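You operate a simulated robot arm through the tools that you are given. There is no shell and no other tool.

You are at the controls of a simulated robot arm. One attempt, no reset.

## Task
Pour the warm gel from the bath into the mould and let it set.
Fine: The bath is at 50 C, no hotter: pour while the gel is warm. Stand the flask on the tank table; bath dial off, lid shut. Set down upright: bath flask.
Where things are to end (x, y in the base frame): bath flask within 0.06 m of [0.89, -0.66].

It is judged by the outcome, as a careful person would: the job done as asked, and still so three seconds after it is handed in. It fails if anything else is knocked over, pushed out of place, dropped, spilled or broken. A push-on lid holds only when it is set on centred and level and pressed home; a screw cap is set on level and turned clockwise until tight.

## Robot
A 7-joint arm with a two-finger parallel gripper, fixed in place. Base frame: the origin is on the floor under the middle of its stand, x ahead of it, y to its left, z up. Units: m, rad, N and s.
It reaches about 1.479 m from its shoulder. Its first joint turns from -2.897 to 2.897 rad. Payload 4.4 kg.
Tool frame: the origin (TCP) lies between the finger pads and is the grasp point; the fingertips stand 0.023 m ahead of it; z points along the fingers, y is the line along which they close. The gripper opens to 0.094 m. The fingers are 0.038 m wide and 0.01 m thick; the gripper's body (0.054 by 0.096 m) begins 0.039 m behind the TCP.
Orientation is told as [roll, pitch, yaw] about the base's x, y, z axes, in that order, counted from this pose: with the fingers straight down and closing along the base's y, the tool's x points along the base's -x, its y along +y and its z along -z.

## Interface
- The arm moves only by the tool drive_tool. Its argument "series" is a list that holds one entry, the list of rows, each a list of 7 numbers: the turn, a rotation vector about the base's x, y, z in units of 6 degrees (1.0 is 6 degrees), then the shift along the base's x, y, z in units of 40 mm (1.0 is 40 mm), then the gripper command, from -1 (shut) to 1 (fully open), values between in proportion. In form: [[[ax, ay, az, tx, ty, tz, jaw], ...]]. A call has 1 to 20 rows; each row shifts and turns the commanded pose from where the row before left it. A call with a number of a shift or a turn outside -1 to 1 is refused whole. Each row takes 0.2 s and may step no farther than 0.05 m and 0.15 rad from the row before; otherwise, or with a gripper value out of range, the whole call is refused. A pose out of reach is approached as far as the arm can. The call stops where the force on the tool passes 90 N (or 10 N more than at its start, if that is more) or the arm is blocked; 0.2 s more then pass. The fingers move at their own pace (about 0.072 m/s each) and stop on an object; they squeeze with about 30 N. The grip force told is the motor's: it shows also when the fingers shut on nothing. Time passes only in rows, and 0.2 s behind the last, so rows that do not move let the fingers close. It gives the time, the measured TCP pose, the force on the tool (base axes), the opening and the grip force at its end, in the units of the frame above (readings bear some noise), with the torque about the TCP (base axes, N m) and any sound that the robot's microphone picked up.
- Cameras (640 x 400 px; columns grow to the right, rows downward): "scene" is fixed at [0.052, 0.5099, 1.7406]; the picture's right is [-0.64, -0.77, 0.00], its down [-0.38, 0.32, -0.87] and it looks along [0.67, -0.55, -0.49] (base axes); focal length 371 px, centre (320, 200). "wrist" rides on the gripper at [0.086, 0.016, -0.074] in the tool frame; the picture's right is [-0.18, 0.98, 0.00], its down [-0.58, -0.11, -0.81] and it looks along [-0.79, -0.15, 0.59] (tool axes); focal length 243 px, centre (320, 200). There is no depth. A picture from a camera that has moved, and an enlarged one, comes with that camera's place and axes in the base frame and with its lens. The place of the scene camera against the robot may be out by one fixed shift of up to 0.018 m in any direction.
- camera(camera): a new picture of that camera. The clock stands still meanwhile.
- enlarge(camera, box): a new picture of the part [left, top, right, bottom] of that camera's present view, enlarged. The clock stands still meanwhile.
- close_job(): hands the job in; it is judged then, once.

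Places have to be worked out from the pictures, the camera data and where the tool is seen. Open the gripper and draw the arm clear of the work before you hand the job in, unless the task says otherwise.

The tools are called after "Emit:" by a JSON object that holds its "name" and its "arguments". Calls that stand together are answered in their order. drive_tool: Moves the arm, as the interface text tells. Its arguments: {"type":"object","properties":{"series":{"type":"array"}},"required":["series"]} The other tools are called the same way: camera (camera) takes a picture; enlarge (camera, box) takes an enlarged picture of a part of a camera's view; close_job () hands the job in.

At the start:

```text
time_s: 0.0
tcp_pos: [0.7523, 0.0688, 1.3482]
orientation: [0.0, -0.001, 0.0]
force: [-0.2, -0.3, 1.2]
ft_torque: [0.04, 0.01, 0.02]
grip_width: 0.0938
grip_force: 0.0
```

scene: 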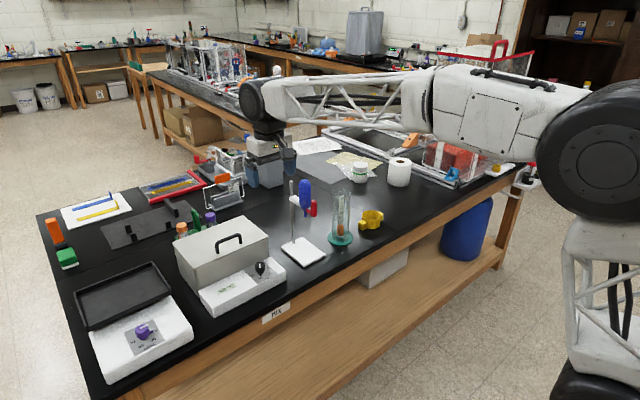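
wrist: 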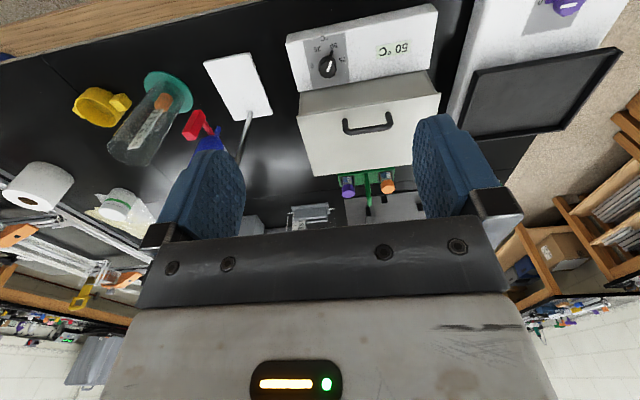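

I start by looking closely at the bench from both cameras before moving.

Emit:
{"name": "enlarge", "arguments": {"camera": "scene", "box": [30, 160, 350, 360]}}

Emit:
{"name": "enlarge", "arguments": {"camera": "wrist", "box": [240, 0, 480, 150]}}

Emit:
{"name": "enlarge", "arguments": {"camera": "scene", "box": [20, 170, 240, 310]}}

Emit:
{"name": "enlarge", "arguments": {"camera": "scene", "box": [160, 200, 320, 320]}}

```text
2.00 times, centred on (190, 260) of scene
camera zoom: at [0.052, 0.5099, 1.7406], right [-0.64, -0.77, 0.0], down [-0.38, 0.32, -0.87], along [0.67, -0.55, -0.49], focal length 741 px, centre (580, 80)
```

zoom: 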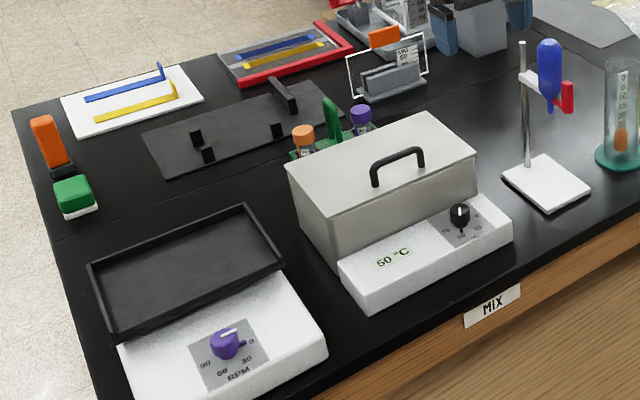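

```text
2.67 times, centred on (360, 75) of wrist
camera zoom: at [0.6655, 0.0864, 1.4223], right [0.18, 0.98, 0.0], down [0.58, -0.11, 0.81], along [0.79, -0.15, -0.59], focal length 647 px, centre (213, 533)
```

zoom: 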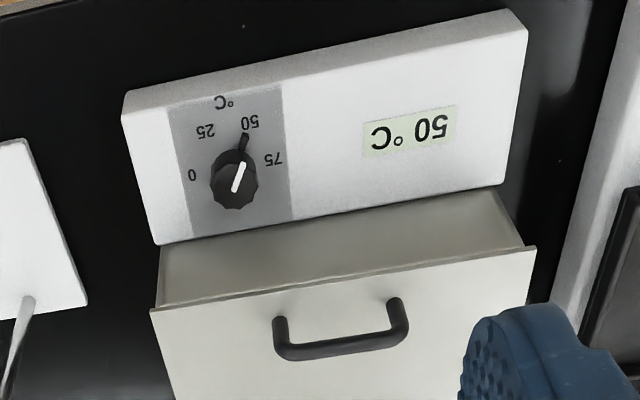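

```text
2.86 times, centred on (130, 240) of scene
camera zoom: at [0.052, 0.5099, 1.7406], right [-0.64, -0.77, 0.0], down [-0.38, 0.32, -0.87], along [0.67, -0.55, -0.49], focal length 1059 px, centre (863, 86)
```

zoom: 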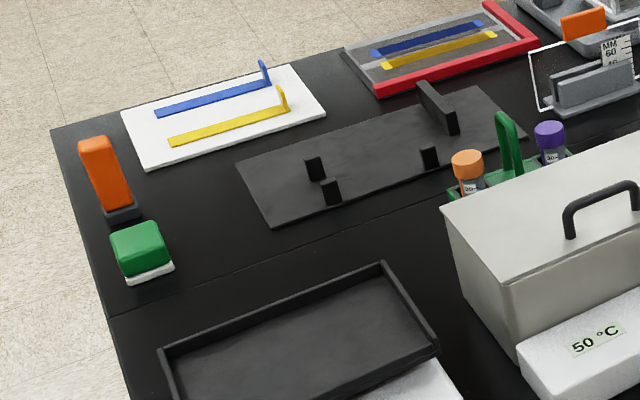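

```text
3.33 times, centred on (240, 260) of scene
camera zoom: at [0.052, 0.5099, 1.7406], right [-0.64, -0.77, 0.0], down [-0.38, 0.32, -0.87], along [0.67, -0.55, -0.49], focal length 1236 px, centre (587, 0)
```

zoom: 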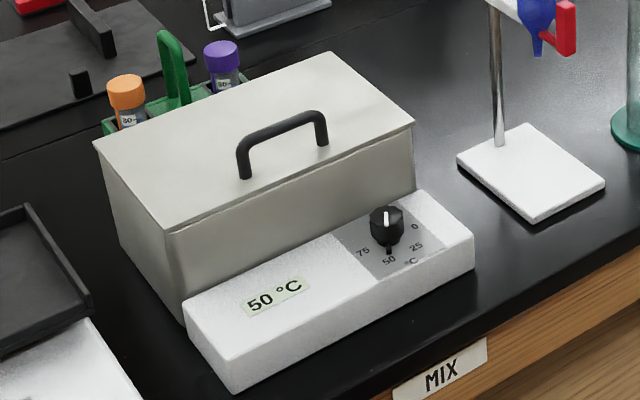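

The bath (dial at 50, lid on) is ahead of the arm. I look for the mould, tank table and labels on the remaining parts of the bench.

Emit:
{"name": "enlarge", "arguments": {"camera": "scene", "box": [300, 120, 540, 270]}}

Emit:
{"name": "enlarge", "arguments": {"camera": "scene", "box": [180, 130, 340, 230]}}

Emit:
{"name": "enlarge", "arguments": {"camera": "wrist", "box": [0, 30, 256, 190]}}

Emit:
{"name": "enlarge", "arguments": {"camera": "wrist", "box": [0, 170, 240, 320]}}

Emit:
{"name": "enlarge", "arguments": {"camera": "wrist", "box": [240, 130, 480, 280]}}

Emit:
{"name": "enlarge", "arguments": {"camera": "scene", "box": [130, 150, 290, 250]}}

```text
2.67 times, centred on (420, 195) of scene
camera zoom: at [0.052, 0.5099, 1.7406], right [-0.64, -0.77, 0.0], down [-0.38, 0.32, -0.87], along [0.67, -0.55, -0.49], focal length 988 px, centre (53, 213)
```

zoom: 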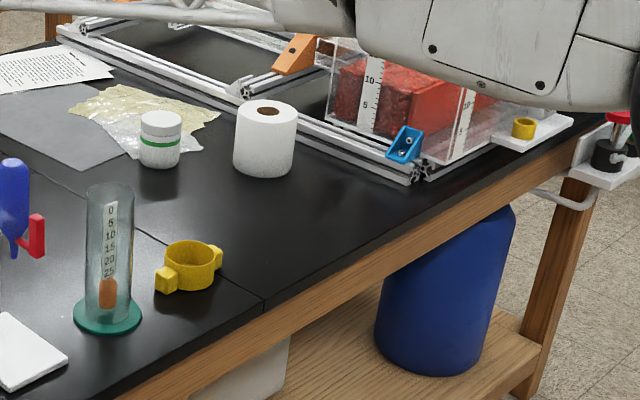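

```text
4.00 times, centred on (260, 180) of scene
camera zoom: at [0.052, 0.5099, 1.7406], right [-0.64, -0.77, 0.0], down [-0.38, 0.32, -0.87], along [0.67, -0.55, -0.49], focal length 1483 px, centre (560, 280)
```

zoom: 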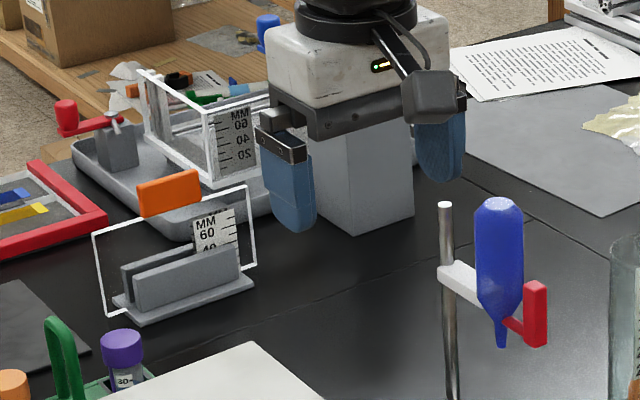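

```text
2.50 times, centred on (128, 110) of wrist
camera zoom: at [0.6655, 0.0864, 1.4223], right [0.18, 0.98, 0.0], down [0.58, -0.11, 0.81], along [0.79, -0.15, -0.59], focal length 606 px, centre (800, 425)
```

zoom: 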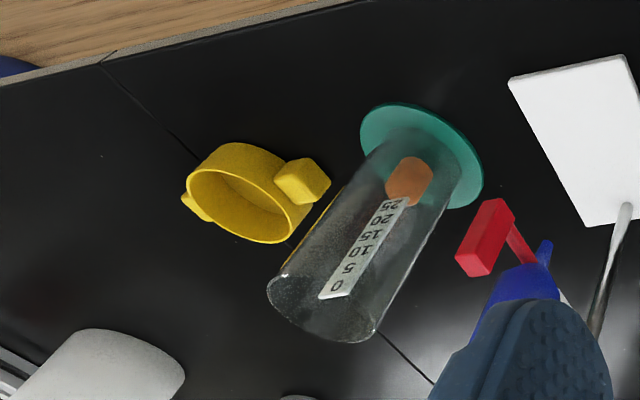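

```text
2.67 times, centred on (120, 245) of wrist
camera zoom: at [0.6655, 0.0864, 1.4223], right [0.18, 0.98, 0.0], down [0.58, -0.11, 0.81], along [0.79, -0.15, -0.59], focal length 647 px, centre (853, 80)
```

zoom: 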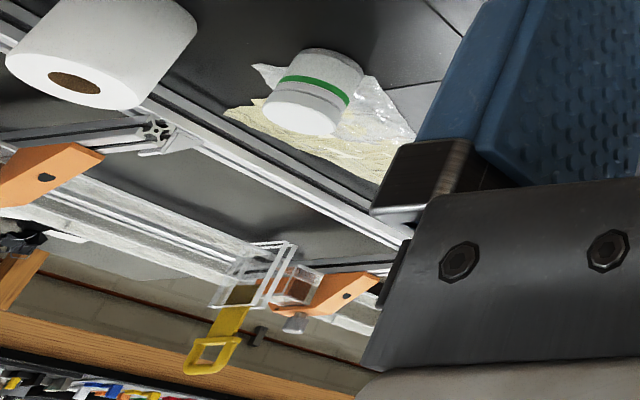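

```text
2.67 times, centred on (360, 205) of wrist
camera zoom: at [0.6655, 0.0864, 1.4223], right [0.18, 0.98, 0.0], down [0.58, -0.11, 0.81], along [0.79, -0.15, -0.59], focal length 647 px, centre (213, 187)
```

zoom: 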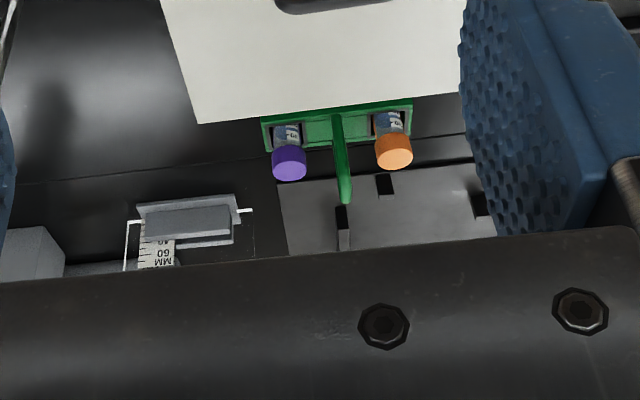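

```text
4.00 times, centred on (210, 200) of scene
camera zoom: at [0.052, 0.5099, 1.7406], right [-0.64, -0.77, 0.0], down [-0.38, 0.32, -0.87], along [0.67, -0.55, -0.49], focal length 1483 px, centre (760, 200)
```

zoom: 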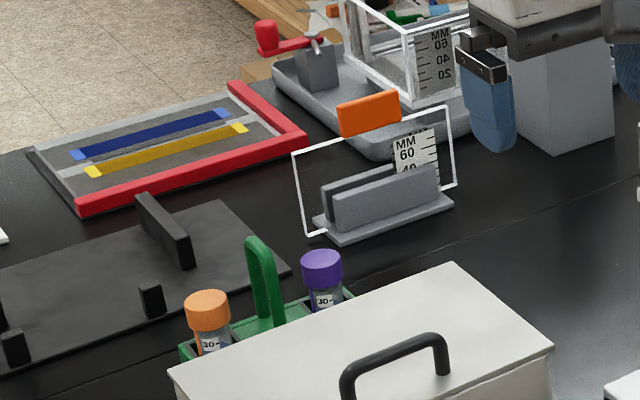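

The vial rack, cassette stand, trays and the flask location need clearer views. I raise the arm and shift forward a little to look down on the far part of the bench.

Emit:
{"name": "drive_tool", "arguments": {"series": [[[0, 0, 0, 0.8, 0.3, 0.6, 1], [0, 0, 0, 0.8, 0.3, 0.6, 1], [0, 0, 0, 0.8, 0.3, 0.6, 1], [0, 0, 0, 0.8, 0.3, 0.6, 1], [0, 0, 0, 0, 0, 0, 1]]]}}

Emit:
{"name": "camera", "arguments": {"camera": "wrist"}}

Emit:
{"name": "camera", "arguments": {"camera": "scene"}}

```text
time_s: 1.2
tcp_pos: [0.8803, 0.1186, 1.4458]
orientation: [-0.001, 0.001, 0.0]
force: [0.4, -0.3, -0.2]
ft_torque: [0.02, 0.01, -0.02]
grip_width: 0.0939
grip_force: 0.1
```

```text
taken
camera wrist: at [0.7919, 0.1356, 1.5201], right [0.18, 0.98, 0.0], down [0.58, -0.11, 0.81], along [0.79, -0.15, -0.59], focal length 243 px, centre (320, 200)
```

wrist: 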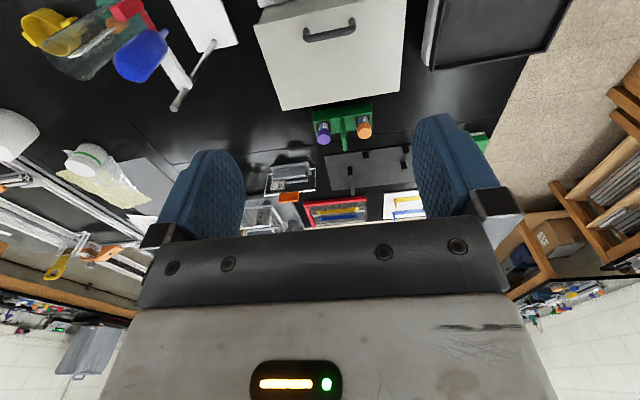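

```text
taken
```

scene: 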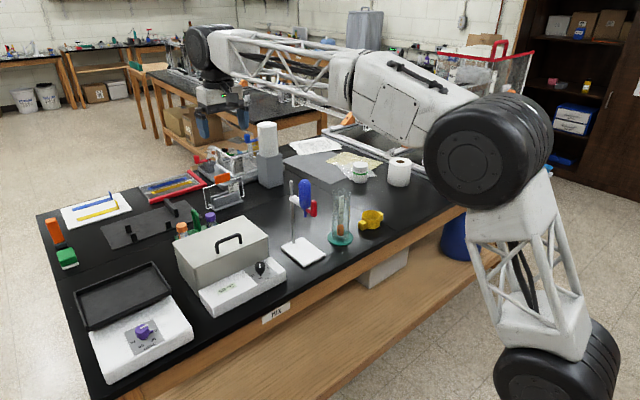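

Emit:
{"name": "enlarge", "arguments": {"camera": "wrist", "box": [230, 80, 470, 230]}}

Emit:
{"name": "enlarge", "arguments": {"camera": "scene", "box": [130, 100, 330, 225]}}

Emit:
{"name": "enlarge", "arguments": {"camera": "scene", "box": [180, 120, 300, 220]}}

Emit:
{"name": "enlarge", "arguments": {"camera": "scene", "box": [270, 160, 430, 260]}}

```text
2.67 times, centred on (350, 155) of wrist
camera zoom: at [0.7919, 0.1356, 1.5201], right [0.18, 0.98, 0.0], down [0.58, -0.11, 0.81], along [0.79, -0.15, -0.59], focal length 647 px, centre (240, 320)
```

zoom: 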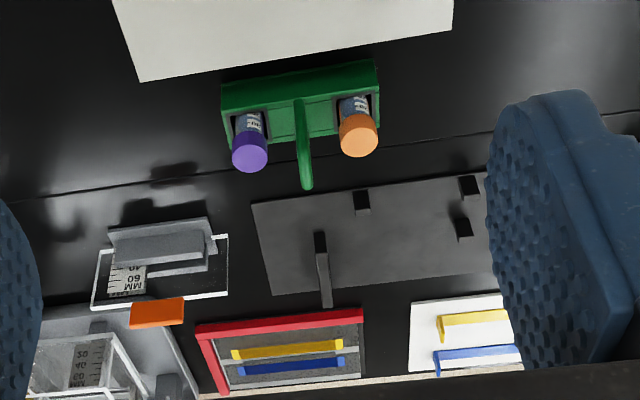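

```text
3.20 times, centred on (230, 162) of scene
camera zoom: at [0.052, 0.5099, 1.7406], right [-0.64, -0.77, 0.0], down [-0.38, 0.32, -0.87], along [0.67, -0.55, -0.49], focal length 1186 px, centre (608, 320)
```

zoom: 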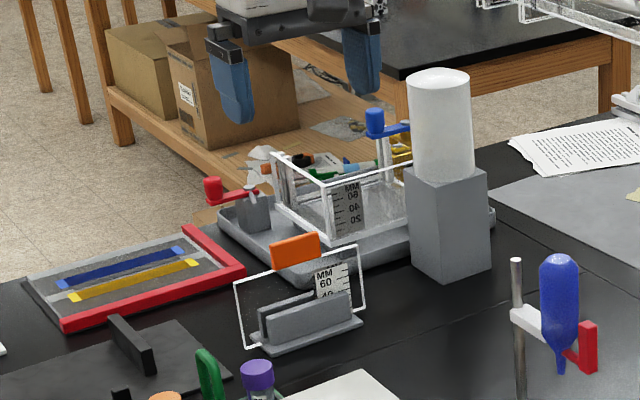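

```text
4.00 times, centred on (240, 170) of scene
camera zoom: at [0.052, 0.5099, 1.7406], right [-0.64, -0.77, 0.0], down [-0.38, 0.32, -0.87], along [0.67, -0.55, -0.49], focal length 1483 px, centre (640, 320)
```

zoom: 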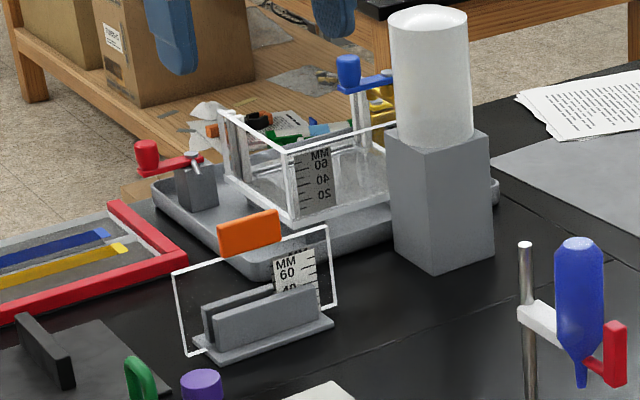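

```text
4.00 times, centred on (350, 210) of scene
camera zoom: at [0.052, 0.5099, 1.7406], right [-0.64, -0.77, 0.0], down [-0.38, 0.32, -0.87], along [0.67, -0.55, -0.49], focal length 1483 px, centre (200, 160)
```

zoom: 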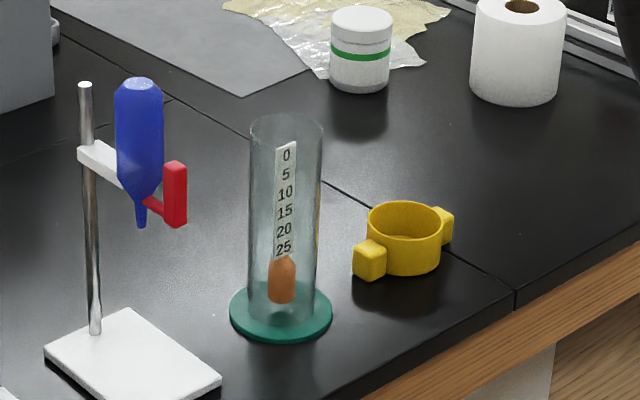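

Candidates for the mould: the yellow ring with lugs, the cassette, or the red-framed tray. I move the arm right to look down at the yellow ring and the tank table.

Emit:
{"name": "drive_tool", "arguments": {"series": [[[0, 0, 0, -0.5, -0.95, 0, 1], [0, 0, 0, -0.5, -0.95, 0, 1], [0, 0, 0, -0.5, -0.95, 0, 1], [0, 0, 0, -0.5, -0.95, 0, 1], [0, 0, 0, -0.5, -0.95, 0, 1], [0, 0, 0, -0.5, -0.95, 0, 1], [0, 0, 0, -0.5, -0.95, 0, 1], [0, 0, 0, -0.5, -0.95, 0, 1], [0, 0, 0, -0.5, -0.95, 0, 1], [0, 0, 0, 0, -0.95, 0, 1], [0, 0, 0, 0, 0, 0, 1]]]}}

Emit:
{"name": "camera", "arguments": {"camera": "wrist"}}

Emit:
{"name": "camera", "arguments": {"camera": "scene"}}

```text
time_s: 3.6
tcp_pos: [0.6998, -0.2616, 1.4443]
orientation: [0.001, 0.001, -0.002]
force: [-1.2, -0.7, -0.7]
ft_torque: [0.01, -0.01, -0.05]
grip_width: 0.094
grip_force: 0.1
```

```text
taken
camera wrist: at [0.6115, -0.2444, 1.5189], right [0.18, 0.98, 0.0], down [0.58, -0.11, 0.81], along [0.79, -0.15, -0.59], focal length 243 px, centre (320, 200)
```

wrist: 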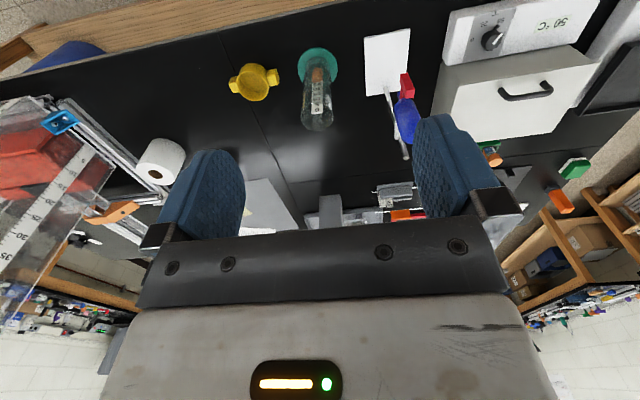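

```text
taken
```

scene: 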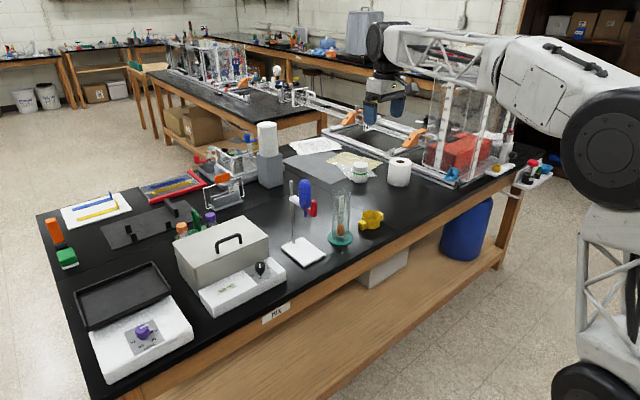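

Emit:
{"name": "enlarge", "arguments": {"camera": "wrist", "box": [200, 30, 360, 130]}}

Emit:
{"name": "enlarge", "arguments": {"camera": "wrist", "box": [0, 80, 240, 230]}}

Emit:
{"name": "enlarge", "arguments": {"camera": "scene", "box": [380, 90, 560, 210]}}

Emit:
{"name": "enlarge", "arguments": {"camera": "wrist", "box": [420, 0, 600, 112]}}

```text
4.00 times, centred on (280, 80) of wrist
camera zoom: at [0.6115, -0.2444, 1.5189], right [0.18, 0.98, 0.0], down [0.58, -0.11, 0.81], along [0.79, -0.15, -0.59], focal length 970 px, centre (480, 680)
```

zoom: 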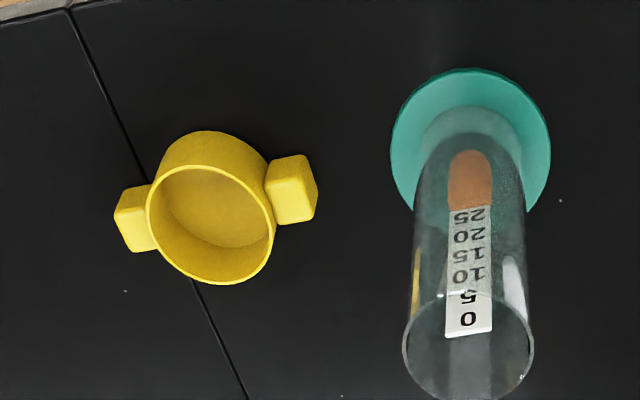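

```text
2.67 times, centred on (120, 155) of wrist
camera zoom: at [0.6115, -0.2444, 1.5189], right [0.18, 0.98, 0.0], down [0.58, -0.11, 0.81], along [0.79, -0.15, -0.59], focal length 647 px, centre (853, 320)
```

zoom: 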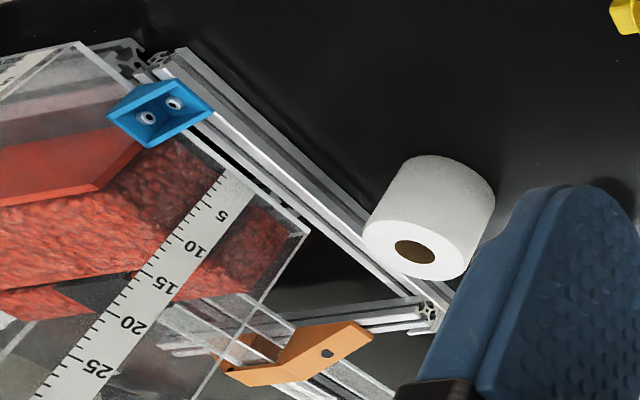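

```text
3.33 times, centred on (470, 150) of scene
camera zoom: at [0.052, 0.5099, 1.7406], right [-0.64, -0.77, 0.0], down [-0.38, 0.32, -0.87], along [0.67, -0.55, -0.49], focal length 1236 px, centre (-180, 367)
```

zoom: 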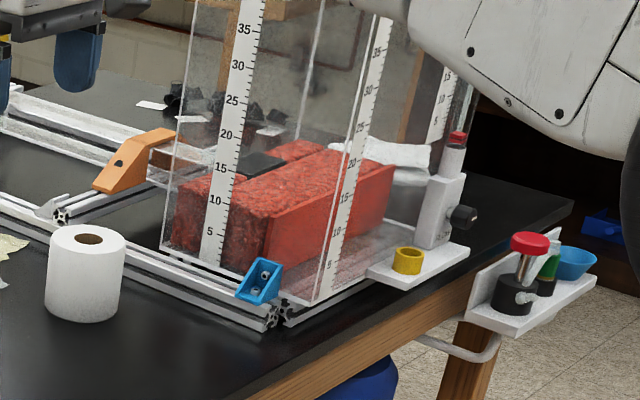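

```text
3.56 times, centred on (510, 56) of wrist
camera zoom: at [0.6115, -0.2444, 1.5189], right [0.18, 0.98, 0.0], down [0.58, -0.11, 0.81], along [0.79, -0.15, -0.59], focal length 863 px, centre (-356, 712)
```

zoom: 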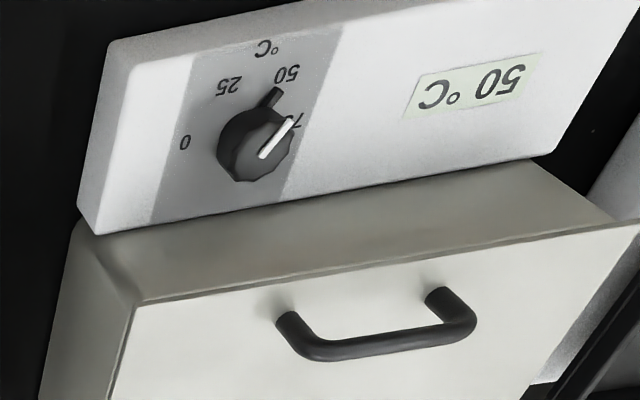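

The yellow cup (closed floor, about 78 mm across, rim near [0.89, -0.47, 0.926]) is right beside the flask's drop-off spot, so it looks like the mould. The bath lid spans x 0.93–1.10, y −0.01–0.25, with its handle near the front edge at about [0.953, 0.12, 1.061], which suggests a rear hinge. I turn the tool and go to the bath, gripper partly closed later.

Emit:
{"name": "drive_tool", "arguments": {"series": [[[0, 0, 1, 0, 0.64, -0.3, 1], [0, 0, 1, 0, 0.64, -0.3, 1], [0, 0, 1, 0, 0.64, -0.3, 1], [0, 0, 1, 0, 0.64, -0.3, 1], [0, 0, 1, 0, 0.64, -0.3, 1], [0, 0, 1, 0, 0.64, -0.3, 1], [0, 0, 1, 0, 0.64, -0.3, 1], [0, 0, 1, 0, 0.64, -0.3, 1], [0, 0, 1, 0, 0.64, -0.3, 1], [0, 0, 1, 0, 0.64, -0.3, 1], [0, 0, 1, 0, 0.64, -0.3, 1], [0, 0, 1, 0, 0.64, -0.3, 1], [0, 0, 1, 0, 0.64, -0.3, 1], [0, 0, 1, 0, 0.64, -0.3, 1], [0, 0, 1, 0, 0.64, -0.3, 1], [0, 0, 0, 0, 0, 0, 1]]]}}

Emit:
{"name": "camera", "arguments": {"camera": "scene"}}

Emit:
{"name": "camera", "arguments": {"camera": "wrist"}}

```text
time_s: 7.0
tcp_pos: [0.7005, 0.1202, 1.2637]
orientation: [-0.001, 0.0, 1.571]
force: [-0.1, -1.0, 0.1]
ft_torque: [-0.01, 0.01, -0.01]
grip_width: 0.0939
grip_force: 0.1
```

```text
taken
```

scene: 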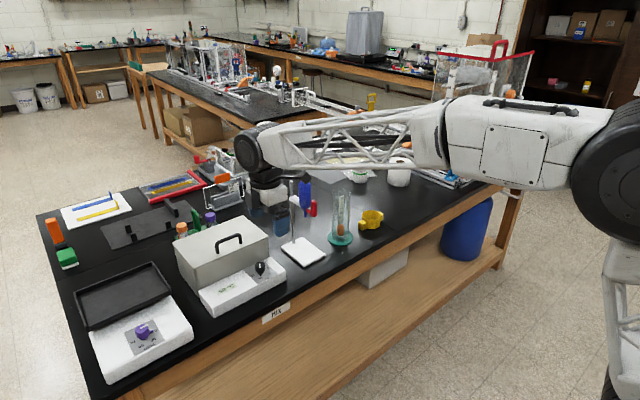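

```text
taken
camera wrist: at [0.6817, 0.0347, 1.339], right [-0.98, 0.18, 0.0], down [0.11, 0.58, 0.81], along [0.15, 0.79, -0.59], focal length 243 px, centre (320, 200)
```

wrist: 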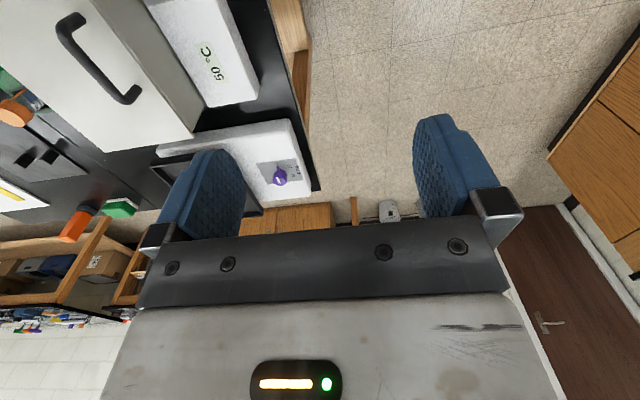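

Yaw of 90° reached fine. Now I pitch the hand to point forward (15 steps) at a safe distance in front of the bath, narrowing the jaws to ~0.04 m.

Emit:
{"name": "drive_tool", "arguments": {"series": [[[0, -1, 0, 0, 0, -0.24, -0.15], [0, -1, 0, 0, 0, -0.24, -0.15], [0, -1, 0, 0, 0, -0.24, -0.15], [0, -1, 0, 0, 0, -0.24, -0.15], [0, -1, 0, 0, 0, -0.24, -0.15], [0, -1, 0, 0, 0, -0.24, -0.15], [0, -1, 0, 0, 0, -0.24, -0.15], [0, -1, 0, 0, 0, -0.24, -0.15], [0, -1, 0, 0, 0, -0.24, -0.15], [0, -1, 0, 0, 0, -0.24, -0.15], [0, -1, 0, 0, 0, -0.24, -0.15], [0, -1, 0, 0, 0, -0.24, -0.15], [0, -1, 0, 0, 0, -0.24, -0.15], [0, -1, 0, 0, 0, -0.24, -0.15], [0, -1, 0, 0, 0, -0.24, -0.15], [0, 0, 0, 0, 0, 0, -0.15]]]}}

Emit:
{"name": "camera", "arguments": {"camera": "scene"}}

Emit:
{"name": "camera", "arguments": {"camera": "wrist"}}

```text
time_s: 10.4
tcp_pos: [0.702, 0.1224, 1.1209]
orientation: [-1.572, 0.0, 1.572]
force: [0.8, 0.2, -1.1]
ft_torque: [0.03, 0.02, -0.02]
grip_width: 0.0398
grip_force: 0.0
```

```text
taken
```

scene: 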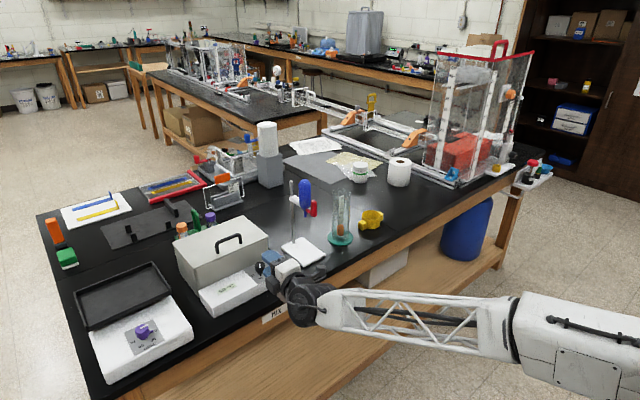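

```text
taken
camera wrist: at [0.6259, 0.0365, 1.1036], right [0.0, 0.18, -0.98], down [-0.81, 0.58, 0.11], along [0.59, 0.79, 0.15], focal length 243 px, centre (320, 200)
```

wrist: 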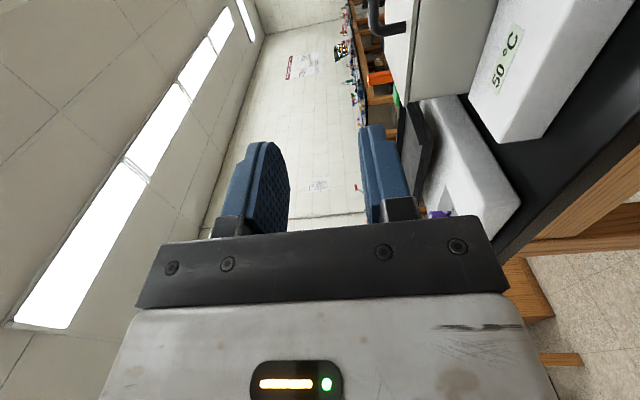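

The hand points forward with jaws at 40 mm. I descend to the handle height, still short of the lid, and check alignment.

Emit:
{"name": "drive_tool", "arguments": {"series": [[[0, 0, 0, 0.7, -0.015, -0.375, -0.15], [0, 0, 0, 0.7, -0.015, -0.375, -0.15], [0, 0, 0, 0.7, -0.015, -0.375, -0.15], [0, 0, 0, 0.7, -0.015, -0.375, -0.15], [0, 0, 0, 0.5, 0, 0, -0.15], [0, 0, 0, 0, 0, 0, -0.15]]]}}

Emit:
{"name": "camera", "arguments": {"camera": "wrist"}}

Emit:
{"name": "enlarge", "arguments": {"camera": "scene", "box": [160, 200, 320, 320]}}

```text
time_s: 11.8
tcp_pos: [0.8338, 0.1189, 1.0569]
orientation: [-1.571, -0.001, 1.57]
force: [0.1, 0.0, -0.2]
ft_torque: [0.01, -0.01, -0.02]
grip_width: 0.04
grip_force: 0.0
```

```text
taken
camera wrist: at [0.7585, 0.0323, 1.0414], right [0.0, 0.18, -0.98], down [-0.81, 0.58, 0.11], along [0.59, 0.79, 0.15], focal length 243 px, centre (320, 200)
```

wrist: 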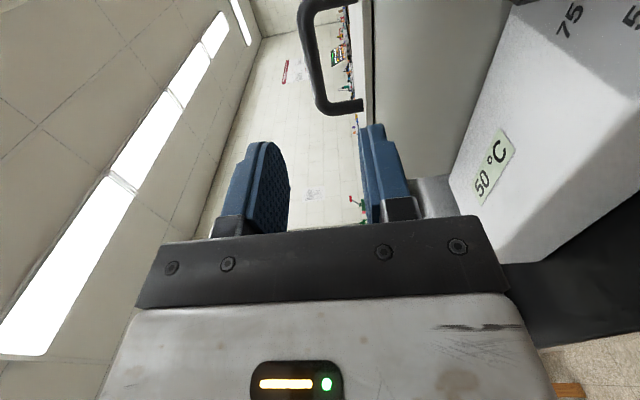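

```text
3.33 times, centred on (240, 260) of scene
camera zoom: at [0.052, 0.5099, 1.7406], right [-0.64, -0.77, 0.0], down [-0.38, 0.32, -0.87], along [0.67, -0.55, -0.49], focal length 1236 px, centre (587, 0)
```

zoom: 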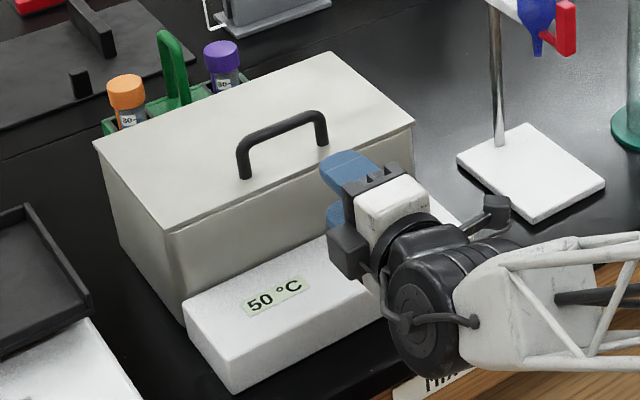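

The handle bar shows at z ≈ 1.063 and the lid top at ≈ 1.024. I raise 6 mm, advance 0.11 m so the bar lies between the pads, then close.

Emit:
{"name": "drive_tool", "arguments": {"series": [[[0, 0, 0, 0.3, 0, 0.15, -0.15], [0, 0, 0, 0.8, 0, 0, -0.15], [0, 0, 0, 0.8, 0, 0, -0.15], [0, 0, 0, 0.85, 0, 0, -0.15], [0, 0, 0, 0, 0, 0, -0.15]]]}}

Emit:
{"name": "camera", "arguments": {"camera": "wrist"}}

Emit:
{"name": "enlarge", "arguments": {"camera": "scene", "box": [160, 200, 320, 320]}}

```text
time_s: 13.0
tcp_pos: [0.9427, 0.1186, 1.0665]
orientation: [-1.572, -0.001, 1.57]
force: [-0.2, -0.6, 0.4]
ft_torque: [0.0, -0.01, 0.0]
grip_width: 0.0402
grip_force: 0.1
```

```text
taken
camera wrist: at [0.8678, 0.0345, 1.0499], right [0.0, 0.18, -0.98], down [-0.81, 0.58, 0.11], along [0.59, 0.79, 0.15], focal length 243 px, centre (320, 200)
```

wrist: 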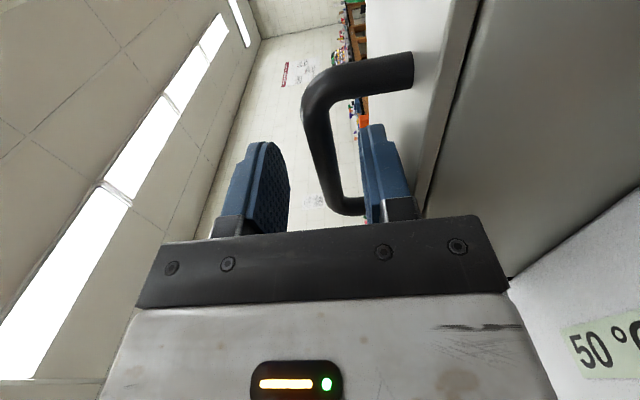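

```text
3.33 times, centred on (240, 260) of scene
camera zoom: at [0.052, 0.5099, 1.7406], right [-0.64, -0.77, 0.0], down [-0.38, 0.32, -0.87], along [0.67, -0.55, -0.49], focal length 1236 px, centre (587, 0)
```

zoom: 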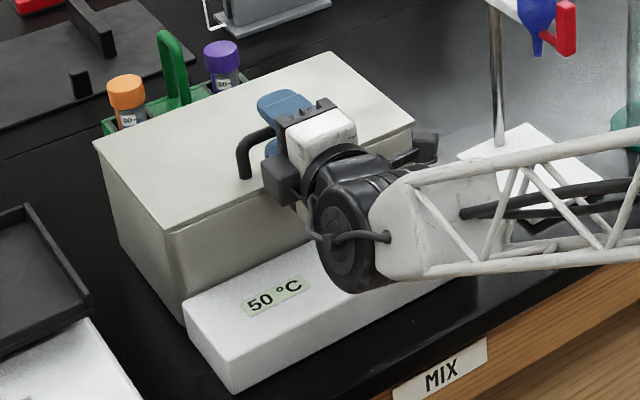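

The bar is between the fingers, centred. I close on it.

Emit:
{"name": "drive_tool", "arguments": {"series": [[[0, 0, 0, 0, 0, 0, -1], [0, 0, 0, 0, 0, 0, -1], [0, 0, 0, 0, 0, 0, -1], [0, 0, 0, 0, 0, 0, -1]]]}}

Emit:
{"name": "camera", "arguments": {"camera": "wrist"}}

```text
time_s: 14.0
tcp_pos: [0.944, 0.1202, 1.0669]
orientation: [-1.571, 0.0, 1.572]
force: [11.8, 0.8, -5.5]
ft_torque: [1.71, 0.1, -0.15]
grip_width: 0.0116
grip_force: 45.1
```

```text
taken
camera wrist: at [0.8676, 0.0346, 1.0496], right [0.0, 0.18, -0.98], down [-0.81, 0.58, 0.11], along [0.59, 0.79, 0.15], focal length 243 px, centre (320, 200)
```

wrist: 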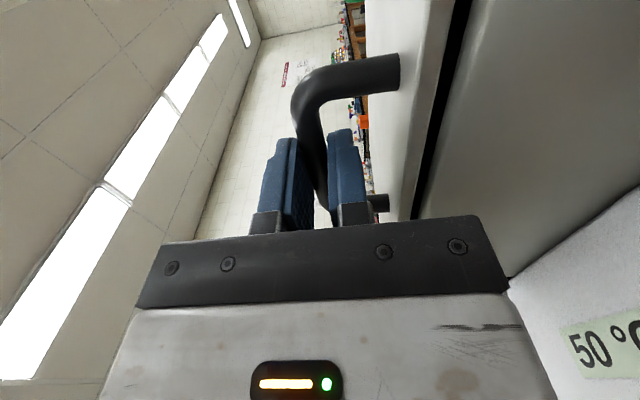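

The bar is held (11.6 mm) and the lid front has lifted a few mm. I test whether it swings on a rear hinge by following a 12° arc about x≈1.10, z≈1.02.

Emit:
{"name": "drive_tool", "arguments": {"series": [[[0, 1, 0, 0.145, 0, 0.4, -1], [0, 1, 0, 0.185, 0, 0.385, -1], [0, 0, 0, 0, 0, 0, -1]]]}}

Emit:
{"name": "enlarge", "arguments": {"camera": "scene", "box": [160, 180, 320, 300]}}

Emit:
{"name": "camera", "arguments": {"camera": "wrist"}}

```text
time_s: 14.8
tcp_pos: [0.9573, 0.1198, 1.0967]
orientation: [-1.36, -0.001, 1.571]
force: [-4.9, -3.5, 3.8]
ft_torque: [1.67, -0.07, -0.29]
grip_width: 0.0118
grip_force: 45.2
```

```text
3.33 times, centred on (240, 240) of scene
camera zoom: at [0.052, 0.5099, 1.7406], right [-0.64, -0.77, 0.0], down [-0.38, 0.32, -0.87], along [0.67, -0.55, -0.49], focal length 1236 px, centre (587, 67)
```

zoom: 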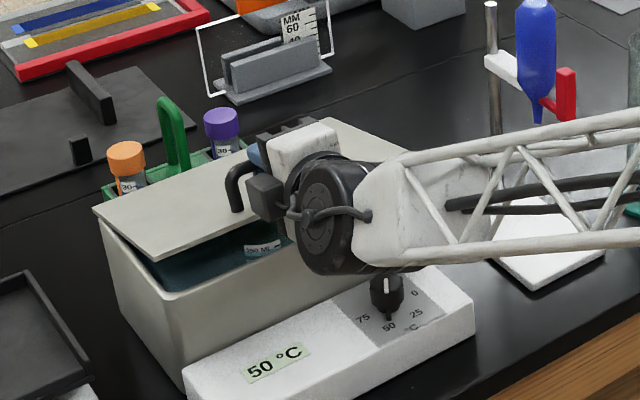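

```text
taken
camera wrist: at [0.8789, 0.0347, 1.0972], right [-0.2, 0.18, -0.96], down [-0.77, 0.58, 0.27], along [0.61, 0.79, 0.02], focal length 243 px, centre (320, 200)
```

wrist: 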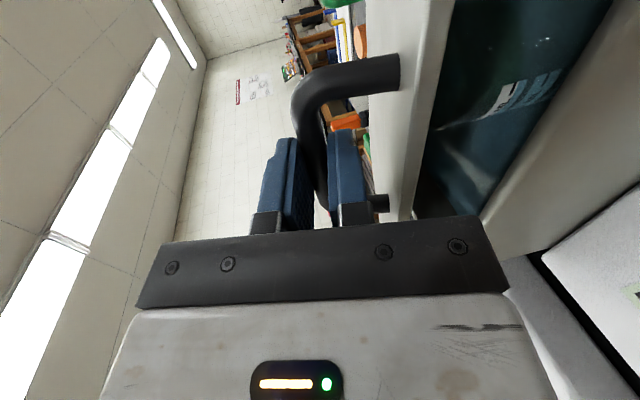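

It is hinged at the rear and the forces are small; the flask ("250 ML") lies inside in the water. I continue the arc to about 60°.

Emit:
{"name": "drive_tool", "arguments": {"series": [[[0, 1, 0, 0.225, 0, 0.3625, -1], [0, 1, 0, 0.26, 0, 0.3375, -1], [0, 1, 0, 0.295, 0, 0.3075, -1], [0, 1, 0, 0.325, 0, 0.275, -1], [0, 1, 0, 0.3525, 0, 0.24, -1], [0, 1, 0, 0.375, 0, 0.2025, -1], [0, 1, 0, 0.395, 0, 0.16, -1], [0, 1, 0, 0.41, 0, 0.12, -1]]]}}

Emit:
{"name": "enlarge", "arguments": {"camera": "scene", "box": [140, 120, 340, 270]}}

```text
time_s: 16.6
tcp_pos: [1.0552, 0.1152, 1.1734]
orientation: [-0.586, 0.019, 1.556]
force: [-0.7, -0.1, 1.0]
ft_torque: [0.0, 0.02, 0.0]
grip_width: 0.0
grip_force: 42.0
out of reach, approached as far as the arm can: row 4, 5
```

```text
2.67 times, centred on (240, 195) of scene
camera zoom: at [0.052, 0.5099, 1.7406], right [-0.64, -0.77, 0.0], down [-0.38, 0.32, -0.87], along [0.67, -0.55, -0.49], focal length 988 px, centre (533, 213)
```

zoom: 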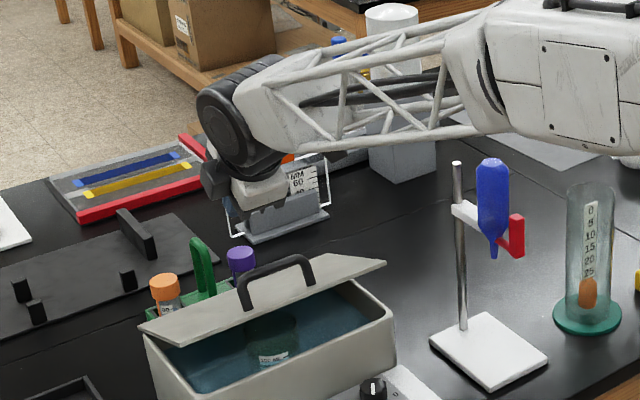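

The arm passed through an awkward posture and the grip slipped off; the lid rests partly open. I look again from both cameras before continuing.

Emit:
{"name": "drive_tool", "arguments": {"series": [[[0, 0, 0, 0, 0, 0.5, -1], [0, 0, 0, 0, 0, 0, -1]]]}}

Emit:
{"name": "camera", "arguments": {"camera": "scene"}}

Emit:
{"name": "camera", "arguments": {"camera": "wrist"}}

Emit:
{"name": "enlarge", "arguments": {"camera": "scene", "box": [140, 160, 300, 280]}}

```text
time_s: 17.2
tcp_pos: [1.0536, 0.1147, 1.1955]
orientation: [-0.589, 0.019, 1.557]
force: [0.2, -0.2, -0.7]
ft_torque: [0.01, 0.01, 0.03]
grip_width: 0.0
grip_force: 42.7
```

```text
taken
```

scene: 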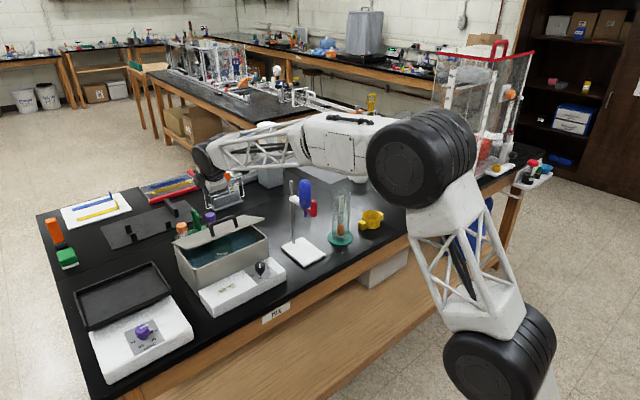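

```text
taken
camera wrist: at [0.9974, 0.0317, 1.2495], right [-0.82, 0.19, -0.55], down [-0.35, 0.6, 0.72], along [0.46, 0.78, -0.42], focal length 243 px, centre (320, 200)
```

wrist: 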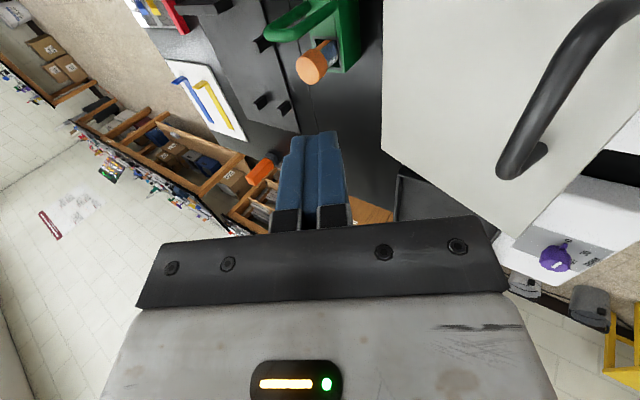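

```text
3.33 times, centred on (220, 220) of scene
camera zoom: at [0.052, 0.5099, 1.7406], right [-0.64, -0.77, 0.0], down [-0.38, 0.32, -0.87], along [0.67, -0.55, -0.49], focal length 1236 px, centre (653, 133)
```

zoom: 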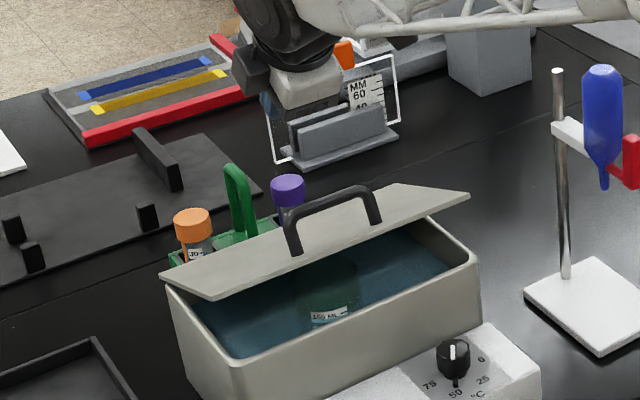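

The lid holds by itself at roughly 30° (friction hinge), so I can push it further open from the front underside with closed fingers. First I lift clear and go back in front of it.

Emit:
{"name": "drive_tool", "arguments": {"series": [[[0, 0, 0, 0, 0, 1, -1], [0, 0, 0, 0, 0, 1, -1], [0, 0, 0, -0.85, 0, 0, -1], [0, 0, 0, -0.85, 0, 0, -1], [0, 0, 0, -0.85, 0, 0, -1], [0, 0, 0, -0.85, 0, 0, -1], [0, 0, 0, -0.85, 0, 0, -1], [0, 0, 0, 0, 0, 0, -1]]]}}

Emit:
{"name": "camera", "arguments": {"camera": "wrist"}}

Emit:
{"name": "camera", "arguments": {"camera": "scene"}}

```text
time_s: 19.0
tcp_pos: [0.8857, 0.1144, 1.2718]
orientation: [-0.588, 0.02, 1.556]
force: [0.3, 1.1, -0.1]
ft_torque: [0.01, 0.0, -0.02]
grip_width: 0.0
grip_force: 42.7
```

```text
taken
camera wrist: at [0.8283, 0.0308, 1.3266], right [-0.82, 0.19, -0.55], down [-0.35, 0.6, 0.72], along [0.46, 0.78, -0.42], focal length 243 px, centre (320, 200)
```

wrist: 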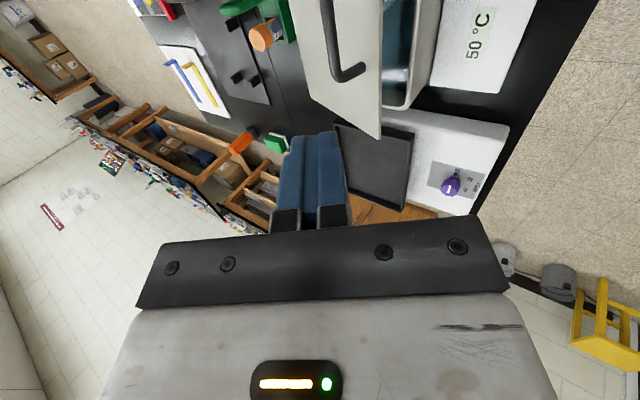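

```text
taken
```

scene: 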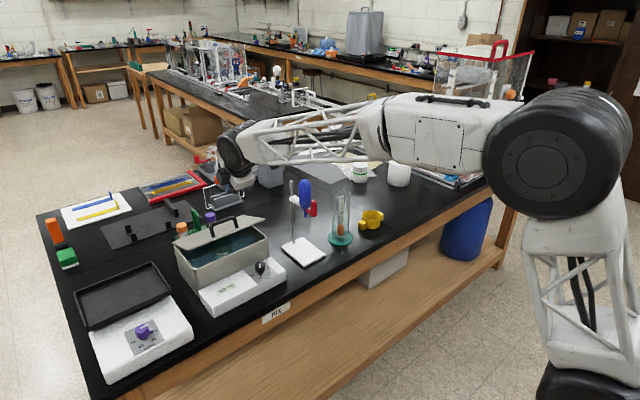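

The lid is at about 23° with its front edge near x 0.943, z 1.086. I lower the closed fingertips in front of it to z≈1.06, above the box wall, then push forward and up.

Emit:
{"name": "drive_tool", "arguments": {"series": [[[0, 0, 0, 0, 0, -0.96, -1], [0, 0, 0, 0, 0, -0.96, -1], [0, 0, 0, 0, 0, -0.96, -1], [0, 0, 0, 0, 0, -0.96, -1], [0, 0, 0, 0, 0, -0.96, -1], [0, 0, 0, 0, 0, 0, -1]]]}}

Emit:
{"name": "camera", "arguments": {"camera": "wrist"}}

Emit:
{"name": "enlarge", "arguments": {"camera": "scene", "box": [160, 160, 320, 280]}}

```text
time_s: 20.4
tcp_pos: [0.8853, 0.113, 1.0817]
orientation: [-0.589, 0.017, 1.554]
force: [-0.2, -0.7, -0.2]
ft_torque: [0.02, 0.01, 0.0]
grip_width: 0.0
grip_force: 42.3
```

```text
taken
camera wrist: at [0.8273, 0.029, 1.1363], right [-0.82, 0.19, -0.55], down [-0.35, 0.6, 0.72], along [0.46, 0.78, -0.42], focal length 243 px, centre (320, 200)
```

wrist: 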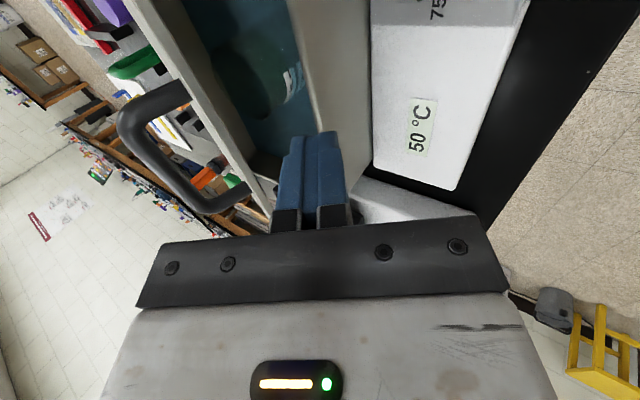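

```text
3.33 times, centred on (240, 220) of scene
camera zoom: at [0.052, 0.5099, 1.7406], right [-0.64, -0.77, 0.0], down [-0.38, 0.32, -0.87], along [0.67, -0.55, -0.49], focal length 1236 px, centre (587, 133)
```

zoom: 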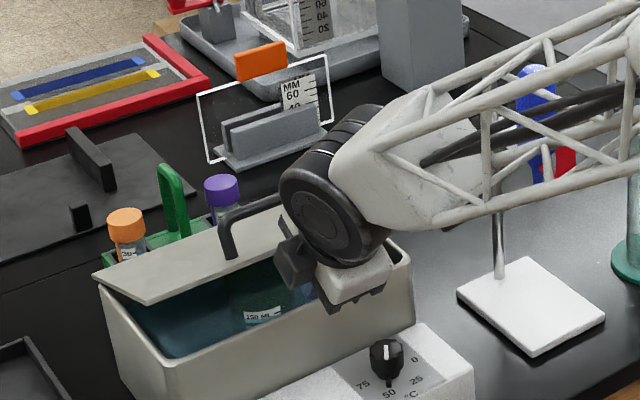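

Fingertips sit in front of and below the lid's edge, above the wall. I push forward and slightly up.

Emit:
{"name": "drive_tool", "arguments": {"series": [[[0, 0, 0, 0.7, 0, 0.2, -1], [0, 0, 0, 0.7, 0, 0.2, -1], [0, 0, 0, 0.7, 0, 0.2, -1], [0, 0, 0, 0.7, 0, 0.2, -1]]]}}

Emit:
{"name": "camera", "arguments": {"camera": "wrist"}}

Emit:
{"name": "enlarge", "arguments": {"camera": "scene", "box": [160, 160, 320, 280]}}

```text
time_s: 21.1
tcp_pos: [0.9467, 0.1136, 1.1085]
orientation: [-0.595, 0.018, 1.557]
force: [-38.6, -4.8, 24.4]
ft_torque: [0.49, -0.5, 0.75]
grip_width: 0.0
grip_force: 41.8
stopped in row 3: the force on the tool passed its limit at 127 N (the readings are from after the stop); the commanded pose is now the measured one
```

```text
taken
camera wrist: at [0.8891, 0.0307, 1.1631], right [-0.81, 0.19, -0.55], down [-0.35, 0.6, 0.72], along [0.47, 0.78, -0.42], focal length 243 px, centre (320, 200)
```

wrist: 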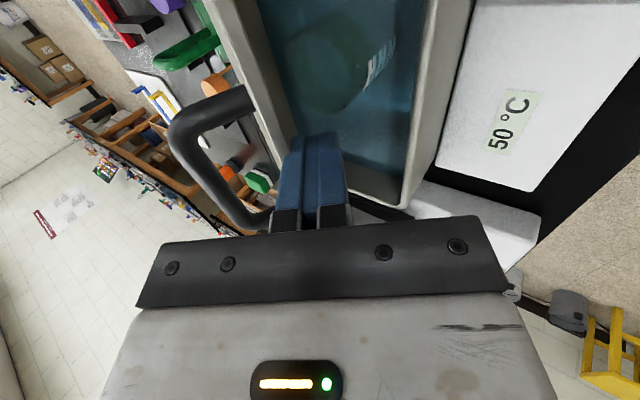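

```text
3.33 times, centred on (240, 220) of scene
camera zoom: at [0.052, 0.5099, 1.7406], right [-0.64, -0.77, 0.0], down [-0.38, 0.32, -0.87], along [0.67, -0.55, -0.49], focal length 1236 px, centre (587, 133)
```

zoom: 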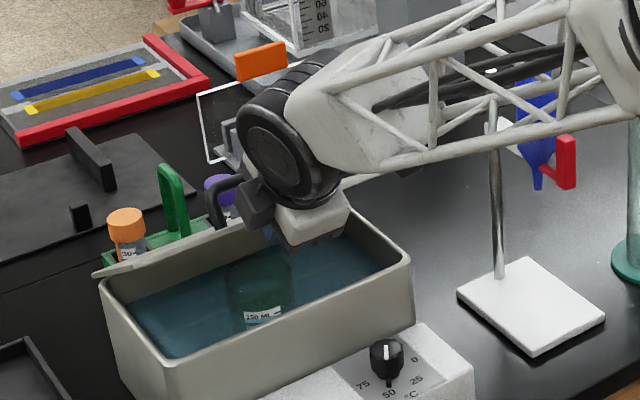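

The lid moved to about 30° and the push force spiked because I pushed too fast and not along its arc. I continue slowly, following the lid edge's arc (up first, then forward).

Emit:
{"name": "drive_tool", "arguments": {"series": [[[0, 0, 0, 0.1425, 0, 0.2025, -1], [0, 0, 0, 0.1425, 0, 0.2025, -1], [0, 0, 0, 0.1425, 0, 0.2025, -1], [0, 0, 0, 0.175, 0, 0.175, -1], [0, 0, 0, 0.175, 0, 0.175, -1], [0, 0, 0, 0.175, 0, 0.175, -1]]]}}

Emit:
{"name": "camera", "arguments": {"camera": "wrist"}}

Emit:
{"name": "enlarge", "arguments": {"camera": "scene", "box": [160, 160, 320, 280]}}

```text
time_s: 22.5
tcp_pos: [0.9864, 0.1146, 1.1504]
orientation: [-0.592, 0.02, 1.557]
force: [-3.2, 3.7, 2.6]
ft_torque: [0.04, -0.09, 0.11]
grip_width: 0.0
grip_force: 42.8
```

```text
taken
camera wrist: at [0.9282, 0.0308, 1.2054], right [-0.81, 0.19, -0.55], down [-0.35, 0.6, 0.72], along [0.46, 0.78, -0.42], focal length 243 px, centre (320, 200)
```

wrist: 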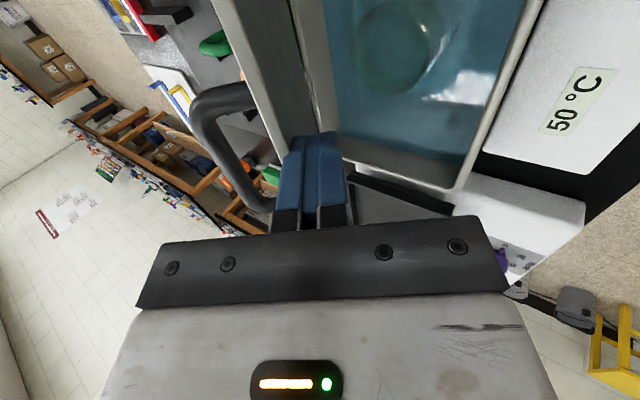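

```text
3.33 times, centred on (240, 220) of scene
camera zoom: at [0.052, 0.5099, 1.7406], right [-0.64, -0.77, 0.0], down [-0.38, 0.32, -0.87], along [0.67, -0.55, -0.49], focal length 1236 px, centre (587, 133)
```

zoom: 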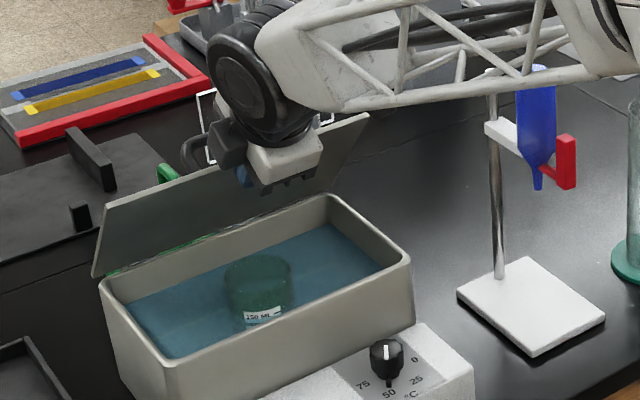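

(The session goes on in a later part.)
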